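You operate a simulated robot arm through the tools that you are given. There is no shell and no other tool.

You run a simulated robot arm. Do the job below in one go: nothing can be reset, and whatever is moved stays where it is left.

Task
Stir the small beaker on high till its oil film is gone, then tip it into the empty one.
Fine: the empty one beside the stir plate; stir dial off first; put the beaker back on the plate. Set down upright: small beaker.

It is judged by the outcome, as a careful person would: the job done as asked, and still so three seconds after it is handed in. It fails if anything else is knocked over, pushed out of place, dropped, spilled or broken.

Robot
A 7-joint arm with a two-finger parallel gripper, fixed in place. Base frame: the origin is on the floor under the middle of its stand, x ahead of it, y to its left, z up. Readings come in m, rad, newtons and seconds.
With the tool pointing down near the work surface it reaches from about 0.3 to 0.7 m from the base axis. Its first joint turns from -1.152 to 1.152 rad. Payload 1.57 kg.
Tool frame: the origin (TCP) lies between the finger pads and is the grasp point; the fingertips stand 0.03 m ahead of it; z points along the fingers, y is the line along which they close. The gripper opens to 0.11 m. The fingers are 0.024 m wide and 0.012 m thick; the gripper's body (0.048 by 0.112 m) begins 0.078 m behind the TCP.
Orientation is that of the tool frame in the base frame, as [roll, pitch, yaw] about the fixed x, y, z axes, in that order (R = Rz(yaw) Ry(pitch) Rx(roll)). With the fingers straight down and closing along the base's y, the tool's x points along the base's -x, its y along +y and its z along -z.

Tools
- The arm moves only by the tool servo_tool. Its argument "motion" is a list of rows, each an object (a shift or turn left out is 0, a gripper value left out holds the last) with "angular": the turn, a rotation vector about the base's x, y, z in units of 6 degrees (1.0 is 6 degrees), a list of three; "linear": the shift along the base's x, y, z in units of 40 mm (1.0 is 40 mm), a list of three; "fingers": the gripper command, from -1 (shut) to 1 (fully open), values between in proportion. In form: [{"angular": [ax, ay, az], "linear": [tx, ty, tz], "fingers": fingers}, ...]. A call has 1 to 20 rows; each row shifts and turns the commanded pose from where the row before left it. A call with a number of a shift or a turn outside -1 to 1 is refused whole. Rows are played at 5 a second. More than 0.05 m and 0.15 rad between two rows, or a gripper value outside its range, and nothing of the call is played. A pose out of reach is approached as far as the arm can. The call stops where the force on the tool passes 40 N (or 10 N more than at its start, if that is more) or the arm is blocked; 0.2 s more then pass. Each finger travels about 0.108 m/s and halts on what it meets, pressing with about 27 N; the grip force reading is that of the motor and also rises with nothing between the fingers. The clock runs only during rows and for 0.2 s after the last one: add rows that do not move to give the fingers time. It gives the time, the measured TCP pose, the force on the tool (base axes), the opening and the grip force at its end, in the units of the frame above (readings bear some noise), with the torque about the TCP (base axes, N m) and any sound that the robot's microphone picked up.
- Cameras (640 x 400 px; columns grow to the right, rows downward): "scene" is fixed at [0.1793, -0.4007, 1.4131]; the picture's right is [0.65, -0.76, 0.00], its down [-0.37, -0.32, -0.87] and it looks along [0.66, 0.57, -0.49] (base axes); focal length 344 px, centre (320, 200). "wrist" rides on the gripper at [0.07, 0.016, -0.141] in the tool frame; the picture's right is [-0.23, 0.97, 0.00], its down [-0.86, -0.20, -0.48] and it looks along [-0.47, -0.11, 0.88] (tool axes); focal length 222 px, centre (320, 200). There is no depth. A picture from a camera that has moved, and an enlarged one, comes with that camera's place and axes in the base frame and with its lens.
- grab_frame(camera): a new picture of that camera. It takes no simulated time.
- close_up(camera, box): a new picture of the part [left, top, right, bottom] of that camera's present view, enlarged. It takes no simulated time.
- finish_job(): hands the job in; it is judged then, once.

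Nothing tells you positions but the pictures and the camera data. Unless the task says otherwise, let go and move clear before handing in.

The tools are called after ">>>" by a JSON object that holds its "name" and its "arguments". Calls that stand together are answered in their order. servo_tool: Moves the arm, as the interface text tells. Its arguments: {"type":"object","properties":{"motion":{"type":"array","items":{"type":"object","properties":{"angular":{"type":"array","items":{"type":"number"}},"linear":{"type":"array","items":{"type":"number"}},"fingers":{"type":"number"}}}}},"required":["motion"]} The other tools are called the same way: grab_frame (camera) takes a picture; close_up (camera, box) takes an enlarged picture of a part of a camera's view; finish_job () hands the job in.

At the start:

```text
clock: 0.0
tcp_pos: [0.4205, -0.0728, 1.2354]
ee_rot: [-3.141, 0.0, 3.141]
force: [-0.3, -1.1, 0.0]
wrist_torque: [0.0, 0.02, 0.0]
opening: 0.1101
finger_force: 0.1
```

scene: 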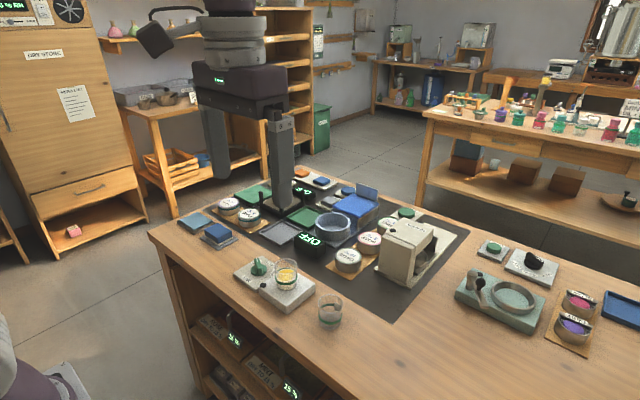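
wrist: 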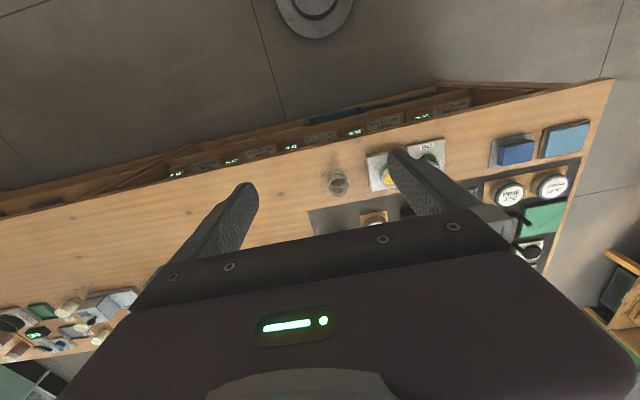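

I see a bench with a stir plate (green knob, beaker with yellow liquid on it) and an empty-looking beaker beside it. I'll take close-ups to locate them before moving.

>>> {"name": "close_up", "arguments": {"camera": "scene", "box": [220, 240, 380, 340]}}

>>> {"name": "close_up", "arguments": {"camera": "scene", "box": [140, 160, 460, 360]}}

>>> {"name": "close_up", "arguments": {"camera": "wrist", "box": [280, 110, 600, 310]}}

```text
4.00 times, centred on (300, 290) of scene
camera zoom: at [0.1793, -0.4007, 1.4131], right [0.65, -0.76, 0.0], down [-0.37, -0.32, -0.87], along [0.66, 0.57, -0.49], focal length 1376 px, centre (400, -160)
```

zoom: 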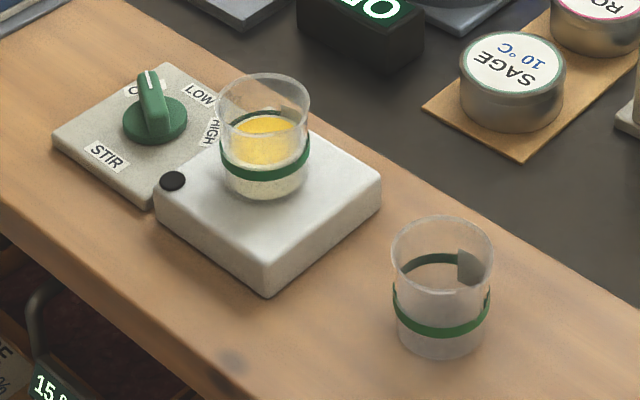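

```text
2.00 times, centred on (300, 260) of scene
camera zoom: at [0.1793, -0.4007, 1.4131], right [0.65, -0.76, 0.0], down [-0.37, -0.32, -0.87], along [0.66, 0.57, -0.49], focal length 688 px, centre (360, 80)
```

zoom: 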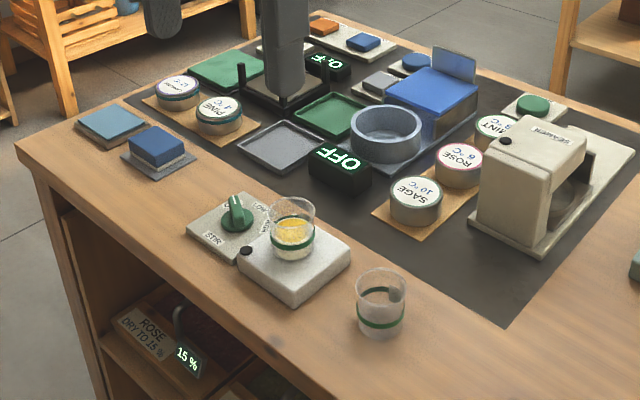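

```text
2.00 times, centred on (440, 210) of wrist
camera zoom: at [0.3505, -0.0556, 1.3758], right [0.23, 0.97, 0.0], down [0.86, -0.2, 0.48], along [0.47, -0.11, -0.88], focal length 444 px, centre (80, 180)
```

zoom: 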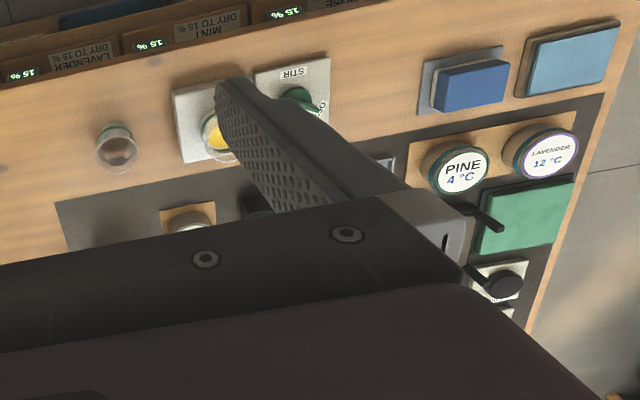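

The stir plate's dial seems to be near (0.585, 0.157), its beaker near (0.60, 0.075) and the empty beaker near (0.61, -0.065), on a bench top about z 0.79. I'll move the wrist camera over for a better view and triangulate.

>>> {"name": "servo_tool", "arguments": {"motion": [{"linear": [0, 1, -0.5], "fingers": 1}, {"linear": [0, 1, -0.5]}, {"linear": [0, 1, -0.5]}, {"linear": [0, 0, 0]}]}}

>>> {"name": "grab_frame", "arguments": {"camera": "wrist"}}

```text
clock: 1.0
tcp_pos: [0.4201, 0.0489, 1.1752]
ee_rot: [-3.141, -0.002, -3.142]
force: [0.3, 0.7, -0.5]
wrist_torque: [-0.02, 0.0, -0.02]
opening: 0.1101
finger_force: 0.1
```

```text
taken
camera wrist: at [0.3505, 0.0653, 1.3159], right [0.23, 0.97, 0.0], down [0.86, -0.2, 0.48], along [0.47, -0.11, -0.88], focal length 222 px, centre (320, 200)
```

wrist: 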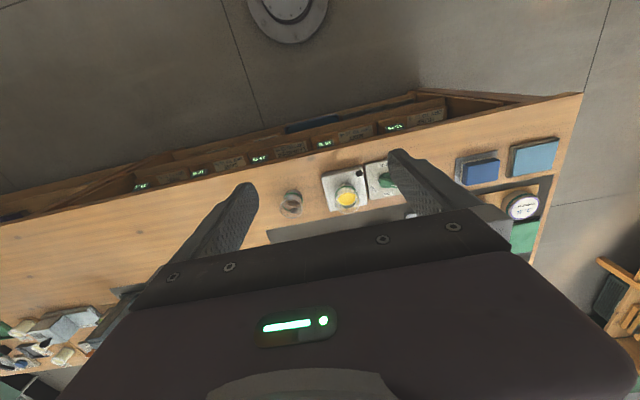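

>>> {"name": "close_up", "arguments": {"camera": "wrist", "box": [250, 130, 410, 230]}}

>>> {"name": "close_up", "arguments": {"camera": "scene", "box": [225, 245, 305, 295]}}

>>> {"name": "close_up", "arguments": {"camera": "scene", "box": [260, 265, 356, 325]}}

```text
4.00 times, centred on (330, 180) of wrist
camera zoom: at [0.3505, 0.0653, 1.3159], right [0.23, 0.97, 0.0], down [0.86, -0.2, 0.48], along [0.47, -0.11, -0.88], focal length 888 px, centre (280, 280)
```

zoom: 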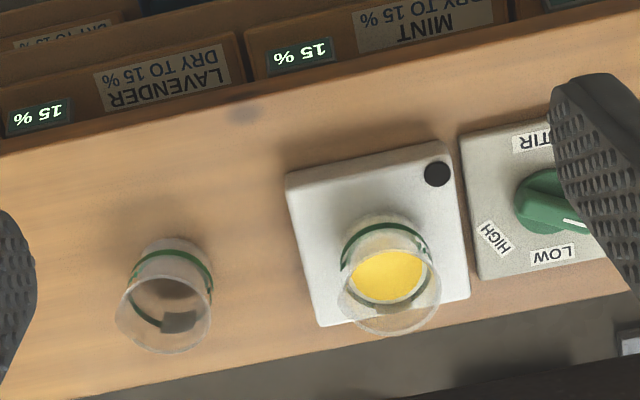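

```text
8.00 times, centred on (265, 270) of scene
camera zoom: at [0.1793, -0.4007, 1.4131], right [0.65, -0.76, 0.0], down [-0.37, -0.32, -0.87], along [0.66, 0.57, -0.49], focal length 2752 px, centre (760, -360)
```

zoom: 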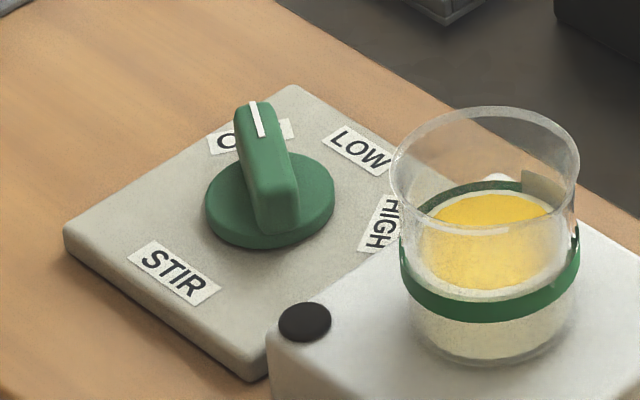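

```text
6.67 times, centred on (308, 295) of scene
camera zoom: at [0.1793, -0.4007, 1.4131], right [0.65, -0.76, 0.0], down [-0.37, -0.32, -0.87], along [0.66, 0.57, -0.49], focal length 2294 px, centre (400, -433)
```

zoom: 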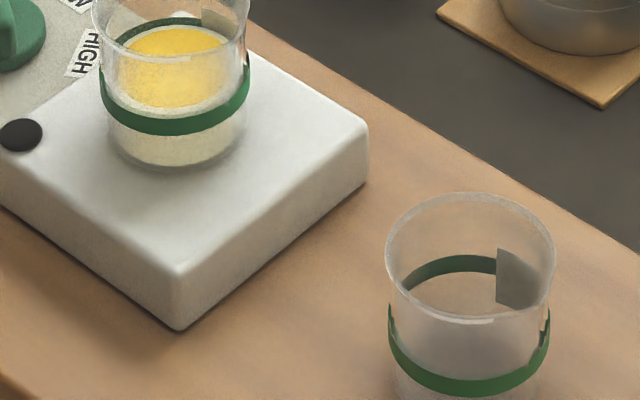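

Triangulating: the knob is around (0.60, 0.175), with OFF at about +60°, LOW at 0° and HIGH at -60° from +x. The beaker on the plate is around (0.60, 0.069) with its rim near z 0.886, and the empty one around (0.603, -0.065) with its rim near z 0.852. I'll go above the knob with the gripper yawed +60° so the fingers straddle the handle, then look.

>>> {"name": "servo_tool", "arguments": {"motion": [{"linear": [0.45, 0.315, -0.3], "angular": [0, 0, 1], "fingers": 0.0}, {"linear": [0.45, 0.315, -0.3], "angular": [0, 0, 1]}, {"linear": [0.45, 0.315, -0.3], "angular": [0, 0, 1]}, {"linear": [0.45, 0.315, -0.3], "angular": [0, 0, 1]}, {"linear": [0.45, 0.315, -0.3], "angular": [0, 0, 1]}, {"linear": [0.45, 0.315, -0.3], "angular": [0, 0, 1]}, {"linear": [0.45, 0.315, -0.3], "angular": [0, 0, 1]}, {"linear": [0.45, 0.315, -0.3], "angular": [0, 0, 1]}, {"linear": [0.45, 0.315, -0.3], "angular": [0, 0, 1]}, {"linear": [0.45, 0.315, -0.3], "angular": [0, 0, 1]}, {"linear": [0, 0, 0]}]}}

>>> {"name": "grab_frame", "arguments": {"camera": "wrist"}}

>>> {"name": "grab_frame", "arguments": {"camera": "scene"}}

```text
clock: 3.4
tcp_pos: [0.6005, 0.1728, 1.055]
ee_rot: [-3.14, 0.002, -2.092]
force: [-0.4, 0.3, 0.2]
wrist_torque: [-0.01, 0.01, 0.02]
opening: 0.0549
finger_force: 0.0
```

```text
taken
camera wrist: at [0.5517, 0.1218, 1.1955], right [-0.73, 0.68, 0.0], down [0.6, 0.64, 0.48], along [0.33, 0.35, -0.88], focal length 222 px, centre (320, 200)
```

wrist: 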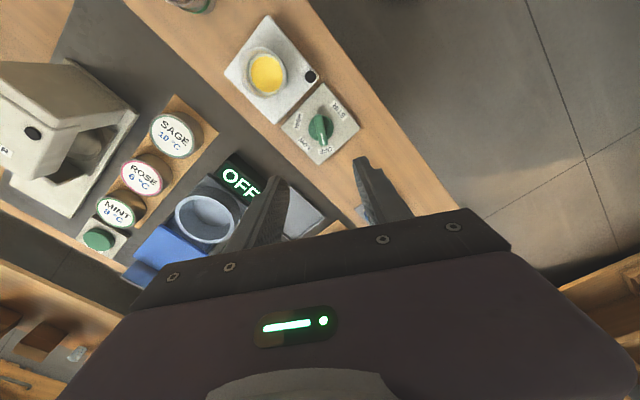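

```text
taken
```

scene: 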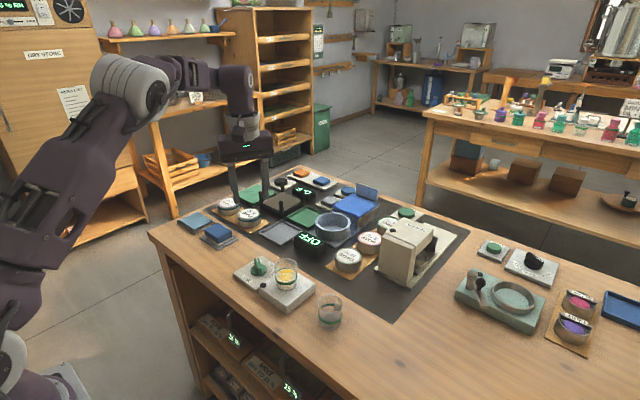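

>>> {"name": "close_up", "arguments": {"camera": "wrist", "box": [272, 80, 368, 140]}}

>>> {"name": "close_up", "arguments": {"camera": "wrist", "box": [220, 10, 380, 110]}}

```text
6.67 times, centred on (320, 110) of wrist
camera zoom: at [0.5517, 0.1218, 1.1955], right [-0.73, 0.68, 0.0], down [0.6, 0.64, 0.48], along [0.33, 0.35, -0.88], focal length 1481 px, centre (320, 800)
```

zoom: 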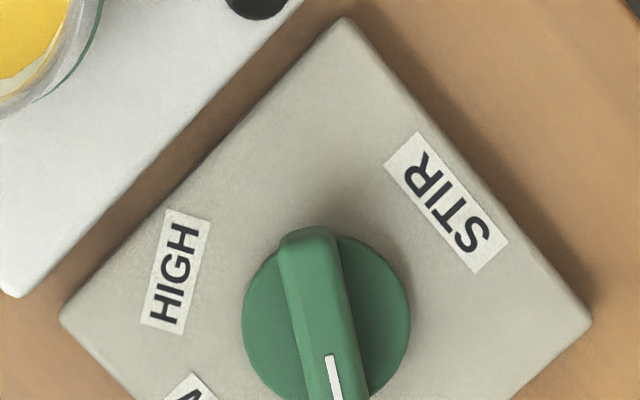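

```text
4.00 times, centred on (300, 60) of wrist
camera zoom: at [0.5517, 0.1218, 1.1955], right [-0.73, 0.68, 0.0], down [0.6, 0.64, 0.48], along [0.33, 0.35, -0.88], focal length 888 px, centre (400, 760)
```

zoom: 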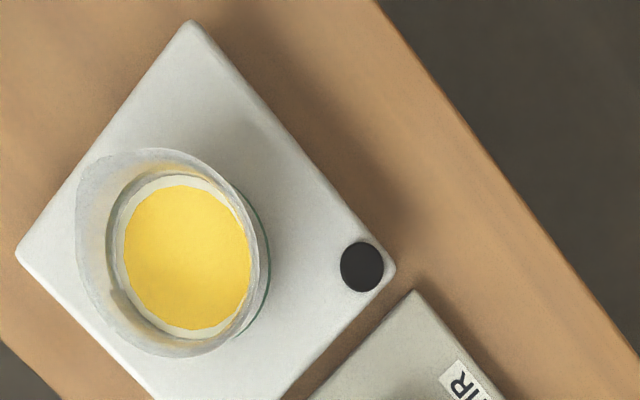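

The fingers are well aligned with the handle. I'll look once more at the whole knob to pin down its centre and height.

>>> {"name": "close_up", "arguments": {"camera": "wrist", "box": [272, 98, 368, 158]}}

>>> {"name": "close_up", "arguments": {"camera": "scene", "box": [232, 250, 296, 290]}}

```text
6.67 times, centred on (320, 128) of wrist
camera zoom: at [0.5517, 0.1218, 1.1955], right [-0.73, 0.68, 0.0], down [0.6, 0.64, 0.48], along [0.33, 0.35, -0.88], focal length 1481 px, centre (320, 680)
```

zoom: 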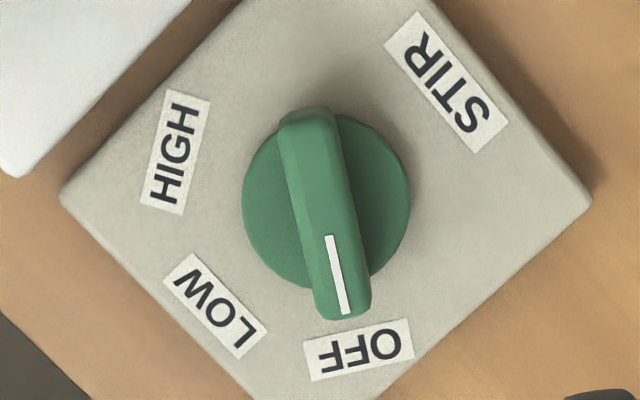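

```text
10.00 times, centred on (264, 270) of scene
camera zoom: at [0.1793, -0.4007, 1.4131], right [0.65, -0.76, 0.0], down [-0.37, -0.32, -0.87], along [0.66, 0.57, -0.49], focal length 3441 px, centre (880, -500)
```

zoom: 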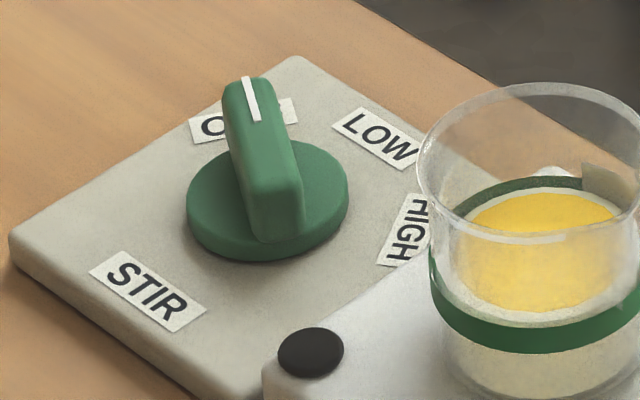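

The handle top is at z≈0.833, disc top ≈0.810, centre ≈(0.599, 0.174). I'll lower the fingertips around the handle to about z 0.816 and check before closing.

>>> {"name": "servo_tool", "arguments": {"motion": [{"linear": [-0.03, 0.03, -0.9]}, {"linear": [0, 0, -0.9]}, {"linear": [0, 0, -0.9]}, {"linear": [0, 0, -0.9]}, {"linear": [0, 0, -0.8]}, {"linear": [0, 0, -0.5]}, {"linear": [0, 0, -0.3]}, {"linear": [0, 0, 0]}]}}

>>> {"name": "grab_frame", "arguments": {"camera": "wrist"}}

>>> {"name": "close_up", "arguments": {"camera": "scene", "box": [200, 200, 328, 280]}}

```text
clock: 5.2
tcp_pos: [0.598, 0.1737, 0.8461]
ee_rot: [3.142, 0.0, -2.094]
force: [0.4, 0.1, 0.6]
wrist_torque: [0.03, -0.02, -0.02]
opening: 0.0549
finger_force: 0.0
```

```text
taken
camera wrist: at [0.5496, 0.1226, 0.9872], right [-0.73, 0.68, 0.0], down [0.6, 0.64, 0.48], along [0.33, 0.35, -0.88], focal length 222 px, centre (320, 200)
```

wrist: 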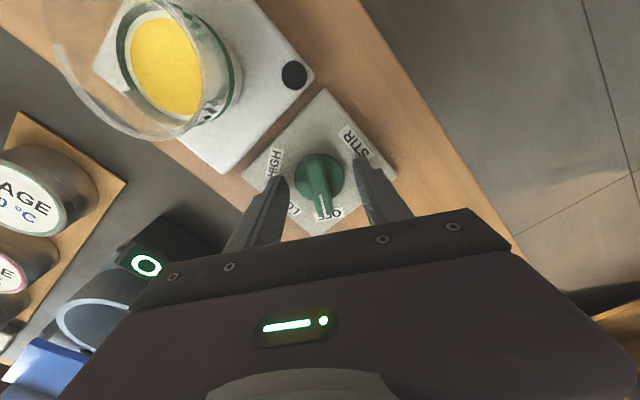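

```text
5.00 times, centred on (264, 240) of scene
camera zoom: at [0.1793, -0.4007, 1.4131], right [0.65, -0.76, 0.0], down [-0.37, -0.32, -0.87], along [0.66, 0.57, -0.49], focal length 1720 px, centre (600, 0)
```

zoom: 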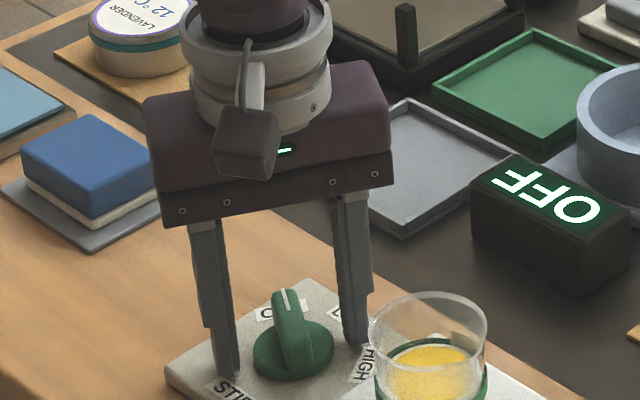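

The handle sits between the fingers. Closing on it now.

>>> {"name": "servo_tool", "arguments": {"motion": [{"fingers": -1}, {"fingers": -1}, {"fingers": -1}]}}

>>> {"name": "grab_frame", "arguments": {"camera": "wrist"}}

>>> {"name": "close_up", "arguments": {"camera": "scene", "box": [200, 220, 328, 300]}}

```text
clock: 6.0
tcp_pos: [0.5998, 0.1731, 0.8461]
ee_rot: [-3.139, 0.001, -2.095]
force: [9.5, -2.8, -7.0]
wrist_torque: [0.21, -0.41, -0.01]
opening: 0.0416
finger_force: 45.1
```

```text
taken
camera wrist: at [0.5502, 0.1222, 0.9872], right [-0.73, 0.68, 0.0], down [0.6, 0.64, 0.48], along [0.33, 0.35, -0.88], focal length 222 px, centre (320, 200)
```

wrist: 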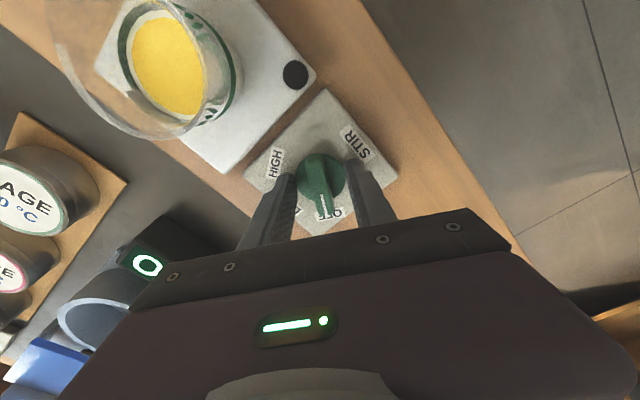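

```text
5.00 times, centred on (264, 260) of scene
camera zoom: at [0.1796, -0.4008, 1.413], right [0.65, -0.76, 0.0], down [-0.37, -0.32, -0.87], along [0.66, 0.57, -0.49], focal length 1720 px, centre (600, -100)
```

zoom: 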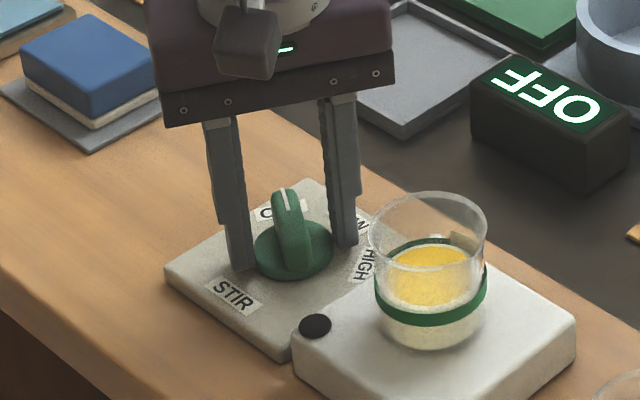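

The fingers stopped at 0.0416, the disc's diameter, so the tips are below the disc top. I'll reopen, rise about 9 mm, and close on the handle itself.

>>> {"name": "servo_tool", "arguments": {"motion": [{"fingers": 0}, {"fingers": 0, "linear": [0.03, -0.015, 0]}, {"linear": [0, 0, 0.24]}, {"linear": [0, 0, 0]}, {"fingers": -1}, {"fingers": -1}, {"fingers": -1}]}}

>>> {"name": "grab_frame", "arguments": {"camera": "wrist"}}

>>> {"name": "close_up", "arguments": {"camera": "scene", "box": [200, 220, 328, 300]}}

```text
clock: 7.6
tcp_pos: [0.5997, 0.1742, 0.8567]
ee_rot: [-3.141, 0.001, -2.094]
force: [-4.2, 1.5, 1.7]
wrist_torque: [-0.06, 0.11, 0.04]
opening: 0.0142
finger_force: 29.7
```

```text
taken
camera wrist: at [0.5507, 0.1225, 0.9972], right [-0.73, 0.68, 0.0], down [0.6, 0.64, 0.48], along [0.33, 0.35, -0.88], focal length 222 px, centre (320, 200)
```

wrist: 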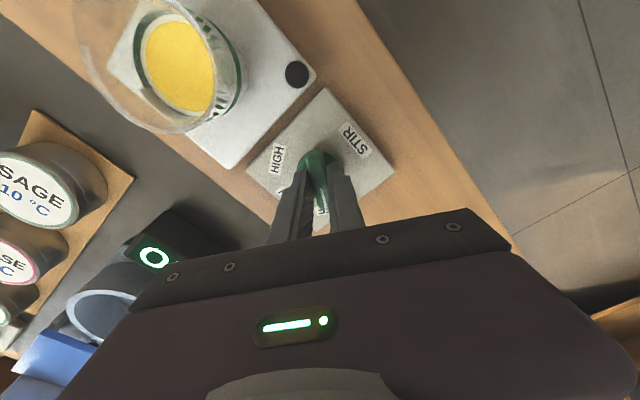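

```text
5.00 times, centred on (264, 260) of scene
camera zoom: at [0.1791, -0.4007, 1.4131], right [0.65, -0.76, 0.0], down [-0.37, -0.32, -0.87], along [0.66, 0.57, -0.49], focal length 1720 px, centre (600, -100)
```

zoom: 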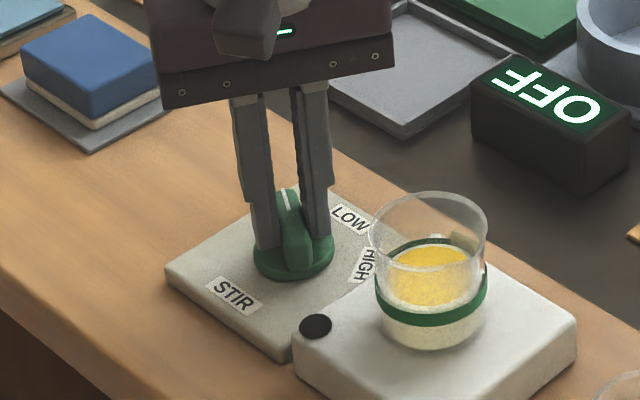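

The handle is gripped (opening 0.014). Now turning it clockwise, first half of the way.

>>> {"name": "servo_tool", "arguments": {"motion": [{"angular": [0, 0, -1]}, {"angular": [0, 0, -1]}, {"angular": [0, 0, -1]}, {"angular": [0, 0, -1]}, {"angular": [0, 0, -1]}, {"angular": [0, 0, -1]}, {"angular": [0, 0, -1]}, {"angular": [0, 0, -1]}, {"angular": [0, 0, -1]}, {"angular": [0, 0, -1]}]}}

>>> {"name": "close_up", "arguments": {"camera": "scene", "box": [200, 220, 328, 300]}}

>>> {"name": "grab_frame", "arguments": {"camera": "wrist"}}

```text
clock: 9.8
tcp_pos: [0.5995, 0.1749, 0.8559]
ee_rot: [-3.141, -0.003, 3.139]
force: [-17.7, 9.2, -10.5]
wrist_torque: [0.16, 0.03, 0.06]
opening: 0.0137
finger_force: 30.3
```

```text
5.00 times, centred on (264, 260) of scene
camera zoom: at [0.1791, -0.4004, 1.4132], right [0.65, -0.76, 0.0], down [-0.37, -0.32, -0.87], along [0.66, 0.57, -0.49], focal length 1720 px, centre (600, -100)
```

zoom: 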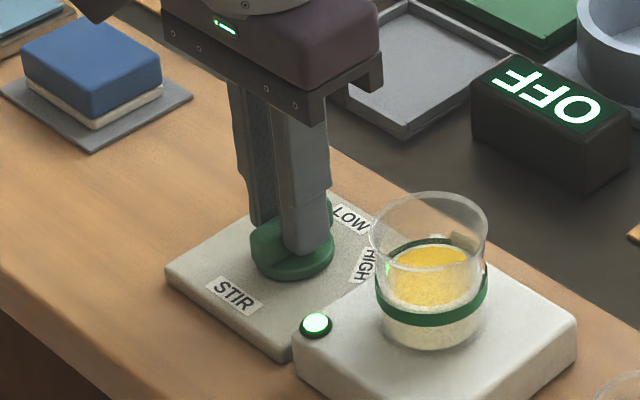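

```text
taken
camera wrist: at [0.5297, 0.1919, 0.9973], right [0.23, 0.97, 0.0], down [0.86, -0.2, 0.48], along [0.46, -0.11, -0.88], focal length 222 px, centre (320, 200)
```

wrist: 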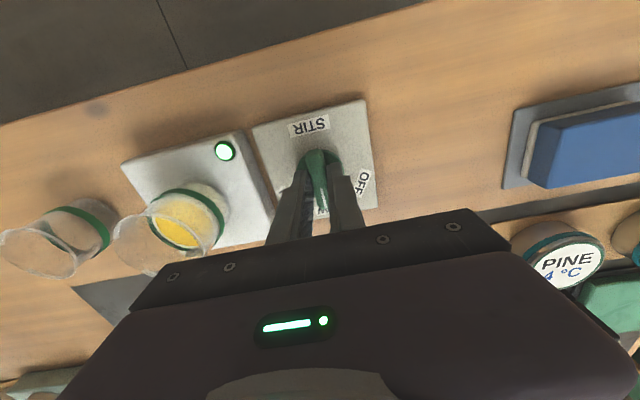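

The lamp is lit and the knob is following. There's some side force, so I'll ease the position slightly and continue the other 60° to HIGH.

>>> {"name": "servo_tool", "arguments": {"motion": [{"linear": [-0.05, 0.03, 0]}, {"angular": [0, 0, -1]}, {"angular": [0, 0, -1]}, {"angular": [0, 0, -1]}, {"angular": [0, 0, -1]}, {"angular": [0, 0, -1]}, {"angular": [0, 0, -1]}, {"angular": [0, 0, -1]}, {"angular": [0, 0, -1]}, {"angular": [0, 0, -1]}, {"angular": [0, 0, -1]}]}}

>>> {"name": "close_up", "arguments": {"camera": "scene", "box": [200, 220, 328, 300]}}

>>> {"name": "grab_frame", "arguments": {"camera": "wrist"}}

```text
clock: 12.2
tcp_pos: [0.599, 0.1753, 0.8564]
ee_rot: [3.14, 0.001, 2.092]
force: [20.8, 8.9, -17.1]
wrist_torque: [0.44, -0.08, 0.18]
opening: 0.0139
finger_force: 30.4
```

```text
5.00 times, centred on (264, 260) of scene
camera zoom: at [0.1801, -0.4004, 1.4131], right [0.65, -0.76, 0.0], down [-0.37, -0.32, -0.87], along [0.66, 0.57, -0.49], focal length 1720 px, centre (600, -100)
```

zoom: 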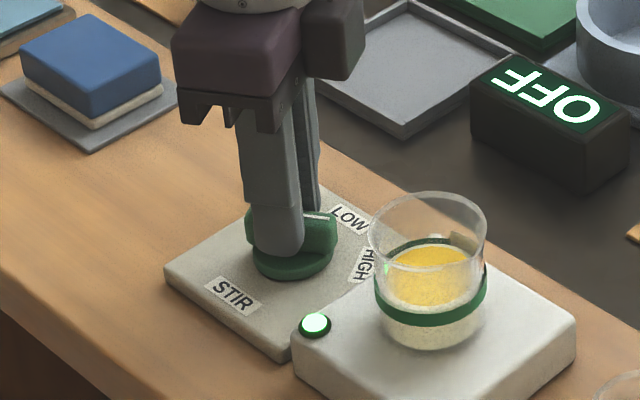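

```text
taken
camera wrist: at [0.5784, 0.2447, 0.9975], right [0.96, 0.29, 0.0], down [0.25, -0.84, 0.48], along [0.14, -0.46, -0.88], focal length 222 px, centre (320, 200)
```

wrist: 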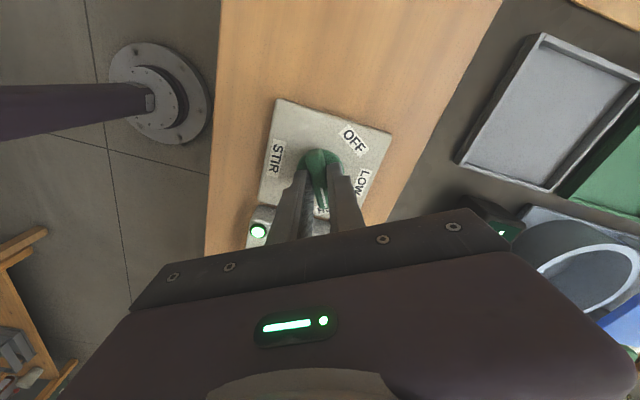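

The handle now points at HIGH with the lamp on. I'll relieve the side load, hold, and wait while watching the film.

>>> {"name": "servo_tool", "arguments": {"motion": [{"linear": [0.05, 0.03, 0]}, {}, {}, {}, {}, {}, {}, {}, {}, {}, {}, {}, {}, {}, {}, {}, {}, {}, {}, {}]}}

>>> {"name": "close_up", "arguments": {"camera": "scene", "box": [248, 250, 328, 300]}}

```text
clock: 16.4
tcp_pos: [0.5988, 0.1761, 0.8564]
ee_rot: [-3.141, 0.001, 2.096]
force: [-4.9, -19.8, 3.7]
wrist_torque: [-0.78, -0.08, -0.01]
opening: 0.0138
finger_force: 30.5
```

```text
8.00 times, centred on (288, 275) of scene
camera zoom: at [0.1791, -0.4012, 1.413], right [0.65, -0.76, 0.0], down [-0.37, -0.32, -0.87], along [0.66, 0.57, -0.49], focal length 2752 px, centre (576, -400)
```

zoom: 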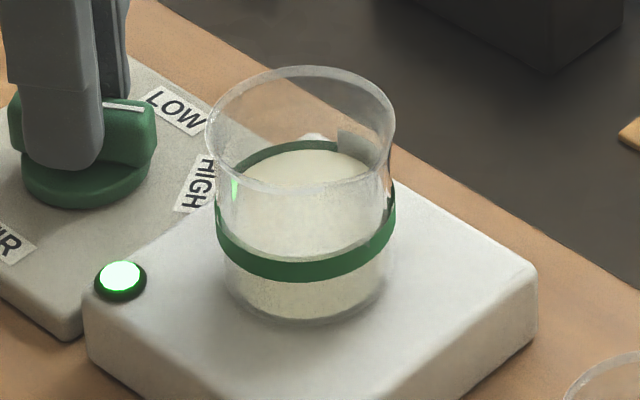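

>>> {"name": "close_up", "arguments": {"camera": "scene", "box": [268, 255, 304, 291]}}

>>> {"name": "close_up", "arguments": {"camera": "scene", "box": [308, 285, 356, 333]}}

```text
11.11 times, centred on (286, 273) of scene
camera zoom: at [0.1791, -0.4012, 1.413], right [0.65, -0.76, 0.0], down [-0.37, -0.32, -0.87], along [0.66, 0.57, -0.49], focal length 3823 px, centre (698, -611)
```

zoom: 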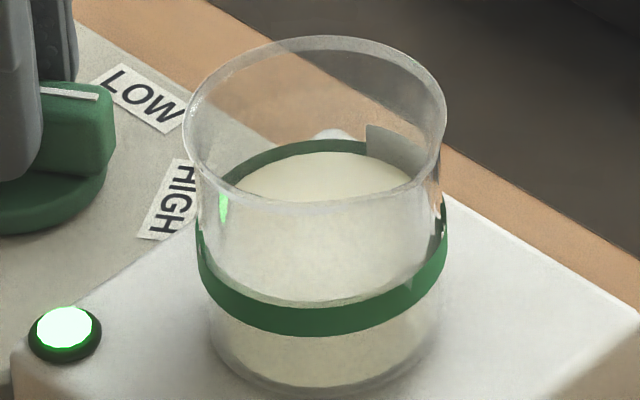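

```text
8.33 times, centred on (332, 309) of scene
camera zoom: at [0.1791, -0.4012, 1.413], right [0.65, -0.76, 0.0], down [-0.37, -0.32, -0.87], along [0.66, 0.57, -0.49], focal length 2867 px, centre (220, -708)
```

zoom: 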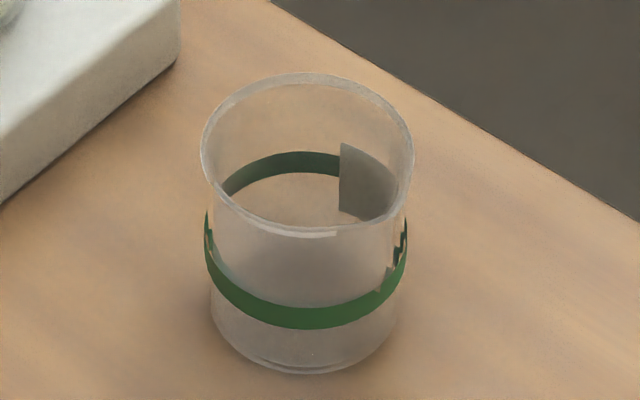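

The yellow film has vanished and the liquid is uniform. I'll give it a couple of seconds more on HIGH, then check again.

>>> {"name": "servo_tool", "arguments": {"motion": [{"linear": [-0.01, -0.05, 0]}, {}, {}, {}, {}, {}, {}, {}, {}, {}]}}

>>> {"name": "close_up", "arguments": {"camera": "scene", "box": [248, 250, 312, 290]}}

```text
clock: 18.6
tcp_pos: [0.6004, 0.1758, 0.8559]
ee_rot: [3.14, -0.002, 2.094]
force: [0.6, 11.7, 1.0]
wrist_torque: [0.97, 0.46, 0.0]
opening: 0.0136
finger_force: 30.0
```

```text
10.00 times, centred on (280, 270) of scene
camera zoom: at [0.1793, -0.4005, 1.4132], right [0.65, -0.76, 0.0], down [-0.37, -0.32, -0.87], along [0.66, 0.57, -0.49], focal length 3441 px, centre (720, -500)
```

zoom: 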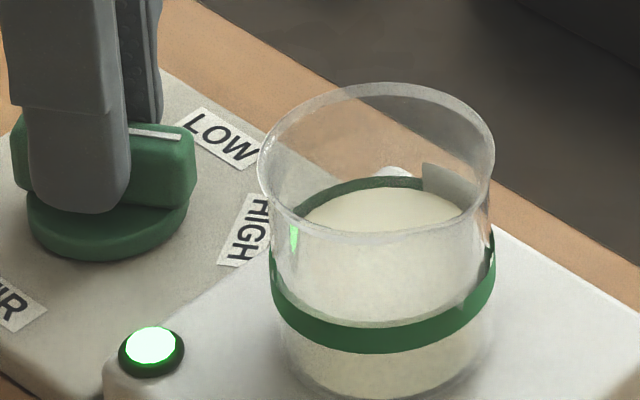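

The film is gone with no trace of yellow. Turning the dial back counter-clockwise 120° to OFF.

>>> {"name": "servo_tool", "arguments": {"motion": [{"angular": [0, 0, 1]}, {"angular": [0, 0, 1]}, {"angular": [0, 0, 1]}, {"angular": [0, 0, 1]}, {"angular": [0, 0, 1]}, {"angular": [0, 0, 1]}, {"angular": [0, 0, 1]}, {"angular": [0, 0, 1]}, {"angular": [0, 0, 1]}, {"angular": [0, 0, 1]}, {"angular": [0, 0, 1]}, {"angular": [0, 0, 1]}, {"angular": [0, 0, 1]}, {"angular": [0, 0, 1]}, {"angular": [0, 0, 1]}, {"angular": [0, 0, 1]}, {"angular": [0, 0, 1]}, {"angular": [0, 0, 1]}, {"angular": [0, 0, 1]}, {"angular": [0, 0, 1]}]}}

>>> {"name": "close_up", "arguments": {"camera": "scene", "box": [232, 240, 312, 290]}}

>>> {"name": "grab_frame", "arguments": {"camera": "wrist"}}

```text
clock: 22.8
tcp_pos: [0.5994, 0.1741, 0.8573]
ee_rot: [3.141, 0.001, -2.092]
force: [-7.0, 7.1, 3.0]
wrist_torque: [-0.09, 0.23, -0.21]
opening: 0.0136
finger_force: 30.3
```

```text
8.00 times, centred on (272, 265) of scene
camera zoom: at [0.179, -0.4006, 1.4132], right [0.65, -0.76, 0.0], down [-0.37, -0.32, -0.87], along [0.66, 0.57, -0.49], focal length 2752 px, centre (704, -320)
```

zoom: 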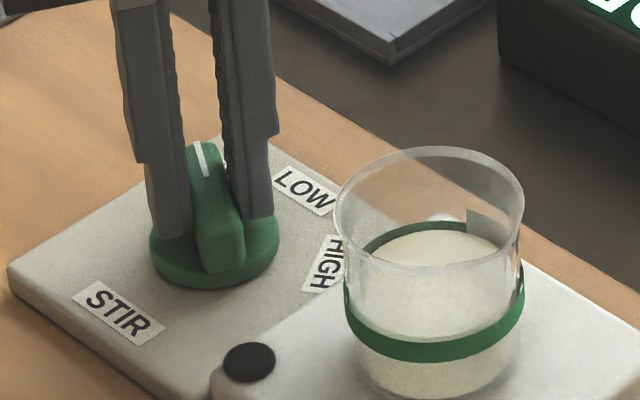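

```text
taken
camera wrist: at [0.5507, 0.1227, 0.9975], right [-0.73, 0.68, 0.0], down [0.6, 0.64, 0.48], along [0.33, 0.35, -0.88], focal length 222 px, centre (320, 200)
```

wrist: 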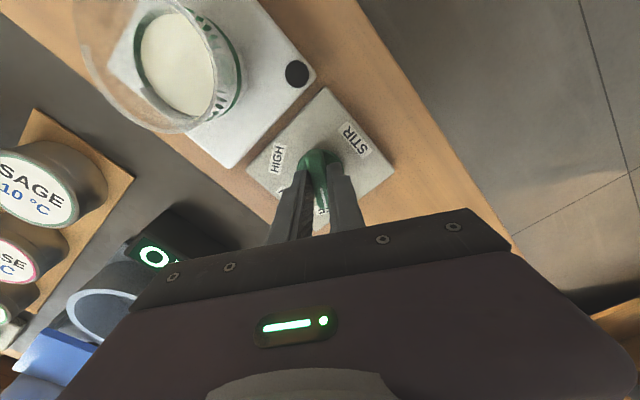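

The lamp is off and the handle points at OFF. I'll release, rise straight up and confirm.

>>> {"name": "servo_tool", "arguments": {"motion": [{"fingers": 0}, {"fingers": 0}, {}, {"linear": [0, 0, 0.5]}, {"linear": [0, 0, 1]}, {"linear": [0, 0, 1]}, {"linear": [0, 0, 1]}, {"linear": [0, 0, 1]}, {}]}}

>>> {"name": "close_up", "arguments": {"camera": "scene", "box": [225, 240, 353, 320]}}

>>> {"name": "grab_frame", "arguments": {"camera": "wrist"}}

```text
clock: 24.8
tcp_pos: [0.5985, 0.1749, 1.0374]
ee_rot: [-3.142, 0.0, -2.095]
force: [-0.6, 0.9, 0.2]
wrist_torque: [-0.03, 0.02, -0.03]
opening: 0.0548
finger_force: 0.0
```

```text
5.00 times, centred on (289, 280) of scene
camera zoom: at [0.1793, -0.4007, 1.4131], right [0.65, -0.76, 0.0], down [-0.37, -0.32, -0.87], along [0.66, 0.57, -0.49], focal length 1720 px, centre (475, -200)
```

zoom: 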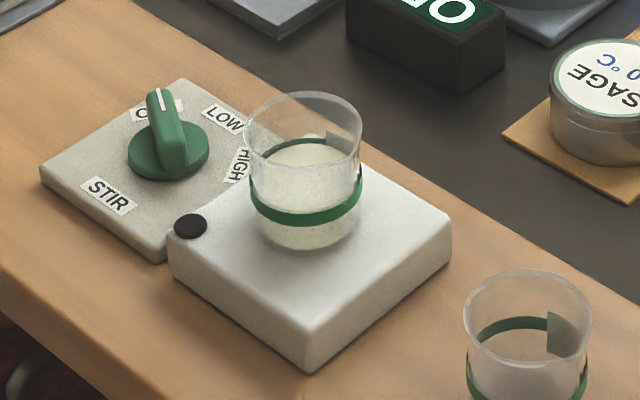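

```text
taken
camera wrist: at [0.5504, 0.1233, 1.1785], right [-0.73, 0.68, 0.0], down [0.6, 0.64, 0.48], along [0.33, 0.35, -0.88], focal length 222 px, centre (320, 200)
```

wrist: 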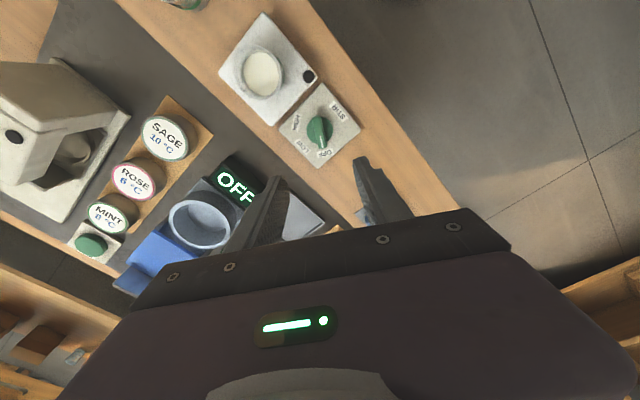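

The dial is off and clear. Next I plan to hold the beaker from the front with the tool about 20° below horizontal, so that rolling about base x tips it toward the empty beaker at -y. First I'll go to a free spot, un-yaw, and pitch the tool up.

>>> {"name": "servo_tool", "arguments": {"motion": [{"linear": [-0.32, -0.265, 0], "angular": [0, 0, -1]}, {"linear": [-0.32, -0.265, 0], "angular": [0, 0, -1]}, {"linear": [-0.32, -0.265, 0], "angular": [0, 0, -1]}, {"linear": [-0.32, -0.265, 0], "angular": [0, 0, -1]}, {"linear": [-0.32, -0.265, 0], "angular": [0, 0, -1]}, {"linear": [-0.32, -0.265, 0], "angular": [0, 0, -1]}, {"linear": [-0.32, -0.265, 0], "angular": [0, 0, -1]}, {"linear": [-0.32, -0.265, 0], "angular": [0, 0, -1]}, {"linear": [-0.32, -0.265, 0], "angular": [0, 0, -1]}, {"linear": [-0.32, -0.265, 0], "angular": [0, 0, -1], "fingers": 0.55}, {}]}}

>>> {"name": "servo_tool", "arguments": {"motion": [{"angular": [0, -1, 0]}, {"angular": [0, -1, 0]}, {"angular": [0, -1, 0]}, {"angular": [0, -1, 0]}, {"angular": [0, -1, 0]}, {"angular": [0, -1, 0]}, {"angular": [0, -1, 0]}, {"angular": [0, -1, 0]}, {"angular": [0, -1, 0]}, {"angular": [0, -1, 0]}, {"angular": [0, -1, 0]}, {"angular": [0, -0.667, 0]}, {}]}}

>>> {"name": "grab_frame", "arguments": {"camera": "scene"}}

>>> {"name": "grab_frame", "arguments": {"camera": "wrist"}}

```text
clock: 27.2
tcp_pos: [0.4708, 0.0687, 1.0356]
ee_rot: [-3.141, -0.001, 3.139]
force: [0.3, -0.2, -0.2]
wrist_torque: [0.0, 0.02, 0.03]
opening: 0.0854
finger_force: 0.0
```

```text
clock: 30.0
tcp_pos: [0.4729, 0.0716, 1.0251]
ee_rot: [-3.111, 0.837, -3.098]
force: [0.7, -0.3, 0.7]
wrist_torque: [0.01, 0.02, 0.01]
opening: 0.0852
finger_force: 0.0
out of reach, approached as far as the arm can: row 9, 10, 11, 12
```

```text
taken
```

scene: 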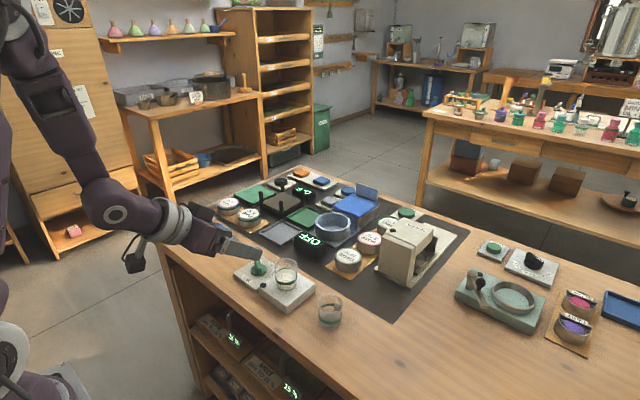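

```text
taken
camera wrist: at [0.32, 0.0864, 1.0667], right [0.13, 0.98, 0.15], down [0.22, -0.18, 0.96], along [0.97, -0.09, -0.24], focal length 222 px, centre (320, 200)
```

wrist: 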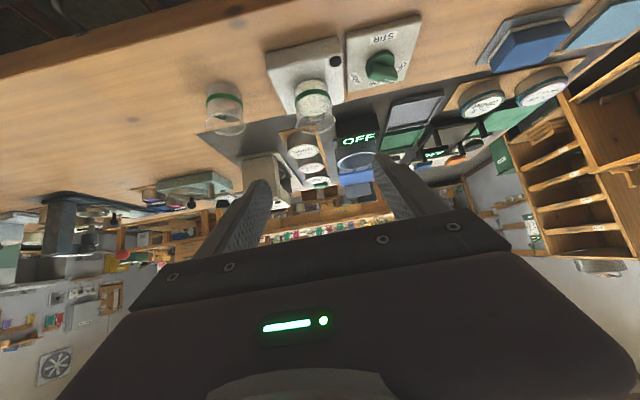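

At this close-in spot the pitch stops near 48°. Farther out the forearm is flatter, so I'll move forward at safe height and see how much pitch is available there.

>>> {"name": "servo_tool", "arguments": {"motion": [{"linear": [0.8, 0, 0]}, {"linear": [0.8, 0, 0]}, {"linear": [0.8, 0, 0]}, {"linear": [0.8, 0, 0]}, {}, {}]}}

>>> {"name": "grab_frame", "arguments": {"camera": "scene"}}

```text
clock: 31.4
tcp_pos: [0.5997, 0.0679, 1.0373]
ee_rot: [-3.141, 0.908, -3.142]
force: [-0.2, -0.1, 0.2]
wrist_torque: [-0.02, 0.01, -0.03]
opening: 0.0853
finger_force: 0.2
```

```text
taken
```

scene: 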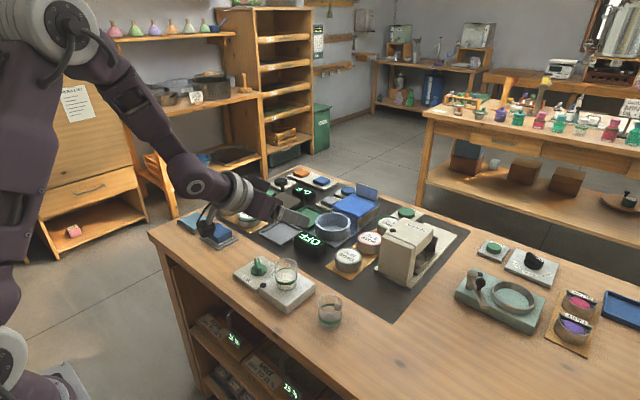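

Reachable here at 52°. I'll try the remaining pitch toward 70°.

>>> {"name": "servo_tool", "arguments": {"motion": [{"angular": [0, -1, 0]}, {"angular": [0, -1, 0]}, {"angular": [0, -1, 0]}, {}]}}

```text
clock: 32.4
tcp_pos: [0.5981, 0.0686, 1.0366]
ee_rot: [3.139, 1.222, -3.141]
force: [0.3, 0.5, -0.7]
wrist_torque: [0.04, -0.01, -0.01]
opening: 0.0851
finger_force: 0.0
```

70° reached. Before touching the beaker I'll rehearse the pouring roll in the air above the empty beaker to be sure the arm can do it.

>>> {"name": "servo_tool", "arguments": {"motion": [{"linear": [0, -0.83, -0.5]}, {"linear": [0, -0.83, -0.5]}, {"linear": [0, -0.83, -0.5]}, {"angular": [1, 0, 0]}, {"angular": [1, 0, 0]}, {"angular": [1, 0, 0]}, {"angular": [1, 0, 0]}, {"angular": [1, 0, 0]}, {"angular": [1, 0, 0]}, {"angular": [1, 0, 0]}, {"angular": [1, 0, 0]}, {"angular": [1, 0, 0]}, {"angular": [1, 0, 0]}, {}]}}

>>> {"name": "grab_frame", "arguments": {"camera": "scene"}}

```text
clock: 35.4
tcp_pos: [0.6, -0.0307, 0.9757]
ee_rot: [1.764, 0.486, 1.968]
force: [-0.9, -0.3, -0.6]
wrist_torque: [0.04, 0.04, -0.04]
opening: 0.0854
finger_force: 0.0
```

```text
taken
```

scene: 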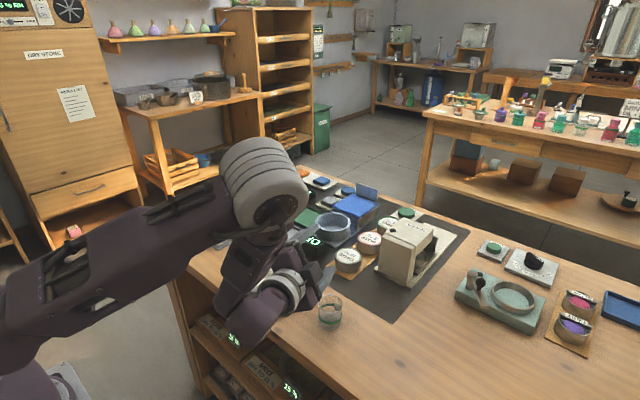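

The roll works so far, but the elbow swung a good deal. I'll check from the wrist camera that nothing was touched before continuing.

>>> {"name": "grab_frame", "arguments": {"camera": "wrist"}}

>>> {"name": "close_up", "arguments": {"camera": "scene", "box": [180, 120, 400, 340]}}

```text
taken
camera wrist: at [0.4429, -0.0075, 0.9815], right [0.08, 0.3, 0.95], down [-0.16, -0.94, 0.31], along [0.98, -0.17, -0.03], focal length 222 px, centre (320, 200)
```

wrist: 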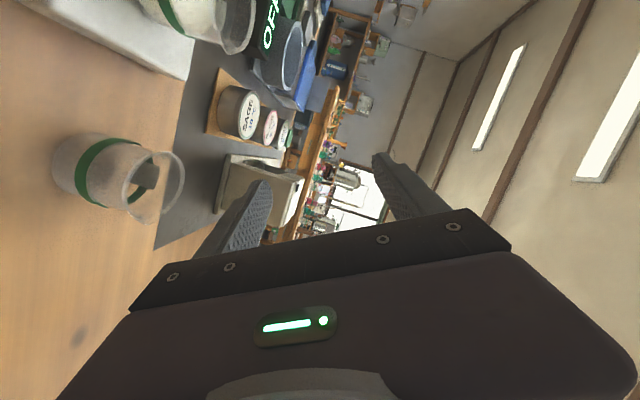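

```text
1.82 times, centred on (290, 230) of scene
camera zoom: at [0.1793, -0.4007, 1.4131], right [0.65, -0.76, 0.0], down [-0.37, -0.32, -0.87], along [0.66, 0.57, -0.49], focal length 626 px, centre (374, 146)
```

zoom: 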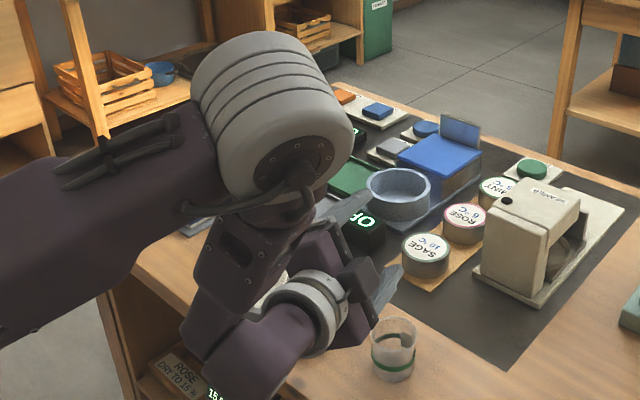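

Nothing is touched: the elbow is well above the bench and the wrist is ahead of it. Continuing the rehearsal to the full tip angle.

>>> {"name": "servo_tool", "arguments": {"motion": [{"angular": [1, 0, 0]}, {"angular": [1, 0, 0]}, {"angular": [1, 0, 0]}, {"angular": [1, 0, 0]}, {"angular": [1, 0, 0]}, {}]}}

>>> {"name": "grab_frame", "arguments": {"camera": "scene"}}

>>> {"name": "grab_frame", "arguments": {"camera": "wrist"}}

```text
clock: 36.8
tcp_pos: [0.5996, -0.0313, 0.9772]
ee_rot: [1.57, -0.002, 1.92]
force: [0.0, 0.4, 0.9]
wrist_torque: [0.01, 0.0, -0.01]
opening: 0.0854
finger_force: 0.0
```

```text
taken
```

scene: 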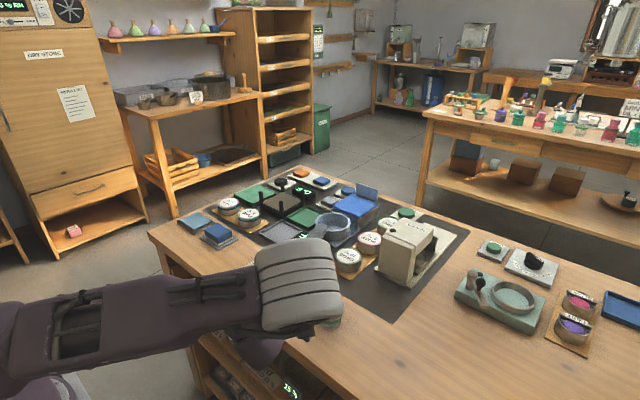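

```text
taken
camera wrist: at [0.4433, -0.0132, 0.9925], right [0.08, -0.21, 0.97], down [-0.16, -0.97, -0.2], along [0.98, -0.14, -0.11], focal length 222 px, centre (320, 200)
```

wrist: 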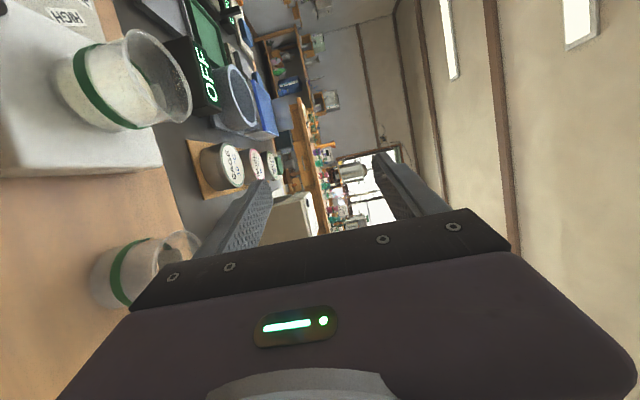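

The full-roll direction swings the elbow low on the -y side and blocks the scene view. I'll unroll, and rehearse the mirror pour (from the -y side of the empty beaker, tipping toward +y), which should keep the elbow away and the view open.

>>> {"name": "servo_tool", "arguments": {"motion": [{"angular": [-1, 0, 0]}, {"angular": [-1, 0, 0]}, {"angular": [-1, 0, 0]}, {"angular": [-1, 0, 0]}, {"angular": [-1, 0, 0]}, {"angular": [-1, 0, 0]}, {"angular": [-1, 0, 0]}, {"angular": [-1, 0, 0]}, {"angular": [-1, 0, 0]}, {"angular": [-1, 0, 0]}, {"angular": [-1, 0, 0]}, {"angular": [-1, 0, 0]}, {"angular": [-1, 0, 0]}, {"angular": [-1, 0, 0]}, {"angular": [-1, 0, 0]}, {"linear": [0, -0.9, 0]}, {"linear": [0, -0.9, 0]}, {}]}}

>>> {"name": "grab_frame", "arguments": {"camera": "scene"}}

```text
clock: 40.6
tcp_pos: [0.6005, -0.1031, 0.9768]
ee_rot: [3.142, 1.223, -3.141]
force: [0.7, 0.0, -0.3]
wrist_torque: [-0.02, 0.0, 0.02]
opening: 0.0851
finger_force: 0.1
```

```text
taken
```

scene: 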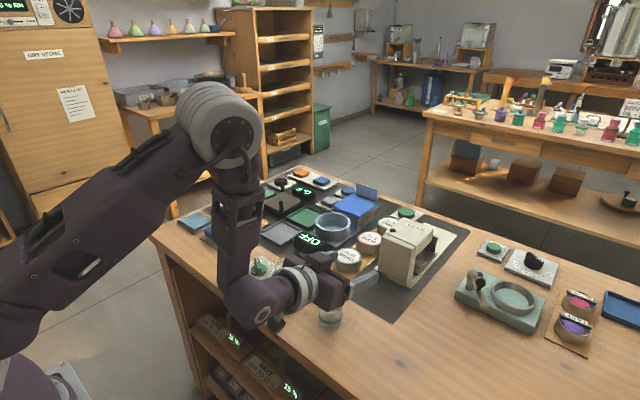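

>>> {"name": "servo_tool", "arguments": {"motion": [{"angular": [-1, 0, 0]}, {"angular": [-1, 0, 0]}, {"angular": [-1, 0, 0]}, {"angular": [-1, 0, 0]}, {"angular": [-1, 0, 0]}, {"angular": [-1, 0, 0]}, {"angular": [-1, 0, 0]}, {"angular": [-1, 0, 0]}, {"angular": [-1, 0, 0]}, {"angular": [-1, 0, 0]}, {}]}}

>>> {"name": "grab_frame", "arguments": {"camera": "scene"}}

```text
clock: 43.0
tcp_pos: [0.6001, -0.103, 0.9775]
ee_rot: [-1.765, 0.489, -1.967]
force: [1.3, 0.4, -0.3]
wrist_torque: [0.01, 0.0, 0.02]
opening: 0.0852
finger_force: 0.0
```

```text
taken
```

scene: 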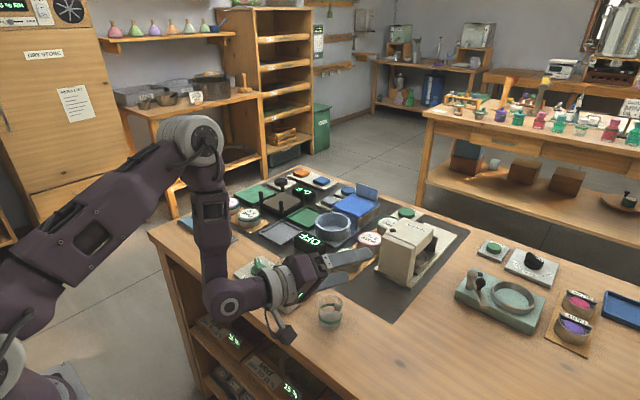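

This direction is far better: elbow stays high and the view is open. Continuing to the full tip.

>>> {"name": "servo_tool", "arguments": {"motion": [{"angular": [-1, 0, 0]}, {"angular": [-1, 0, 0]}, {"angular": [-1, 0, 0]}, {"angular": [-1, 0, 0]}, {"angular": [-1, 0, 0]}, {"angular": [-1, 0, 0]}, {"angular": [-1, 0, 0]}, {"angular": [-1, 0, 0]}, {"angular": [-1, 0, 0]}, {"angular": [-1, 0, 0]}, {}]}}

>>> {"name": "grab_frame", "arguments": {"camera": "scene"}}

>>> {"name": "grab_frame", "arguments": {"camera": "wrist"}}

```text
clock: 45.4
tcp_pos: [0.5993, -0.1031, 0.977]
ee_rot: [-1.375, -0.491, -1.968]
force: [-1.0, 0.8, 0.2]
wrist_torque: [-0.01, 0.01, -0.02]
opening: 0.085
finger_force: 0.0
```

```text
taken
```

scene: 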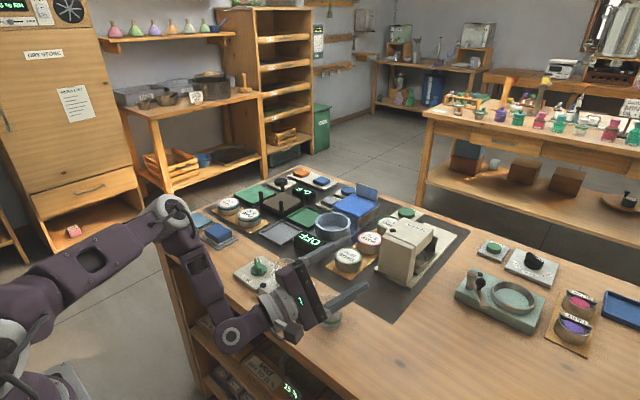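

```text
taken
camera wrist: at [0.4433, -0.1255, 0.9705], right [0.08, -0.3, -0.95], down [-0.16, 0.94, -0.31], along [0.98, 0.17, 0.03], focal length 222 px, centre (320, 200)
```

wrist: 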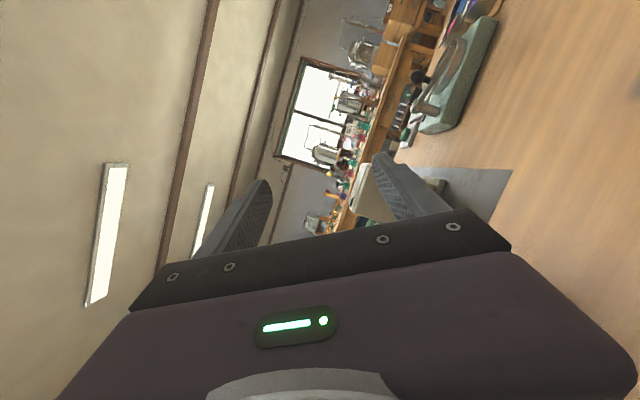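

The whole roll is reachable this way. I'll check clearance of forearm and elbow near the bench edge, since the real pour is about 7 cm lower.

>>> {"name": "close_up", "arguments": {"camera": "scene", "box": [120, 170, 376, 370]}}

```text
2.00 times, centred on (248, 270) of scene
camera zoom: at [0.1793, -0.4007, 1.4131], right [0.65, -0.76, 0.0], down [-0.37, -0.32, -0.87], along [0.66, 0.57, -0.49], focal length 688 px, centre (464, 60)
```

zoom: 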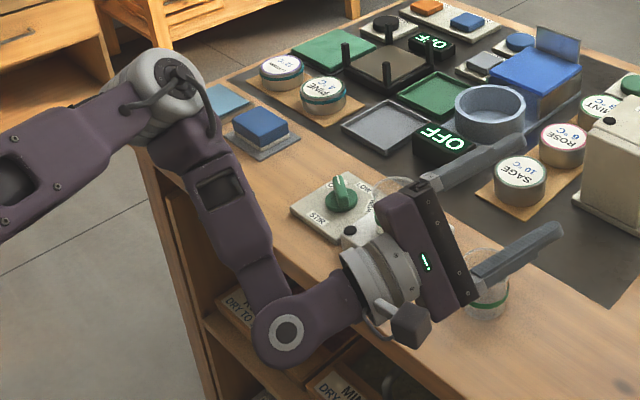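

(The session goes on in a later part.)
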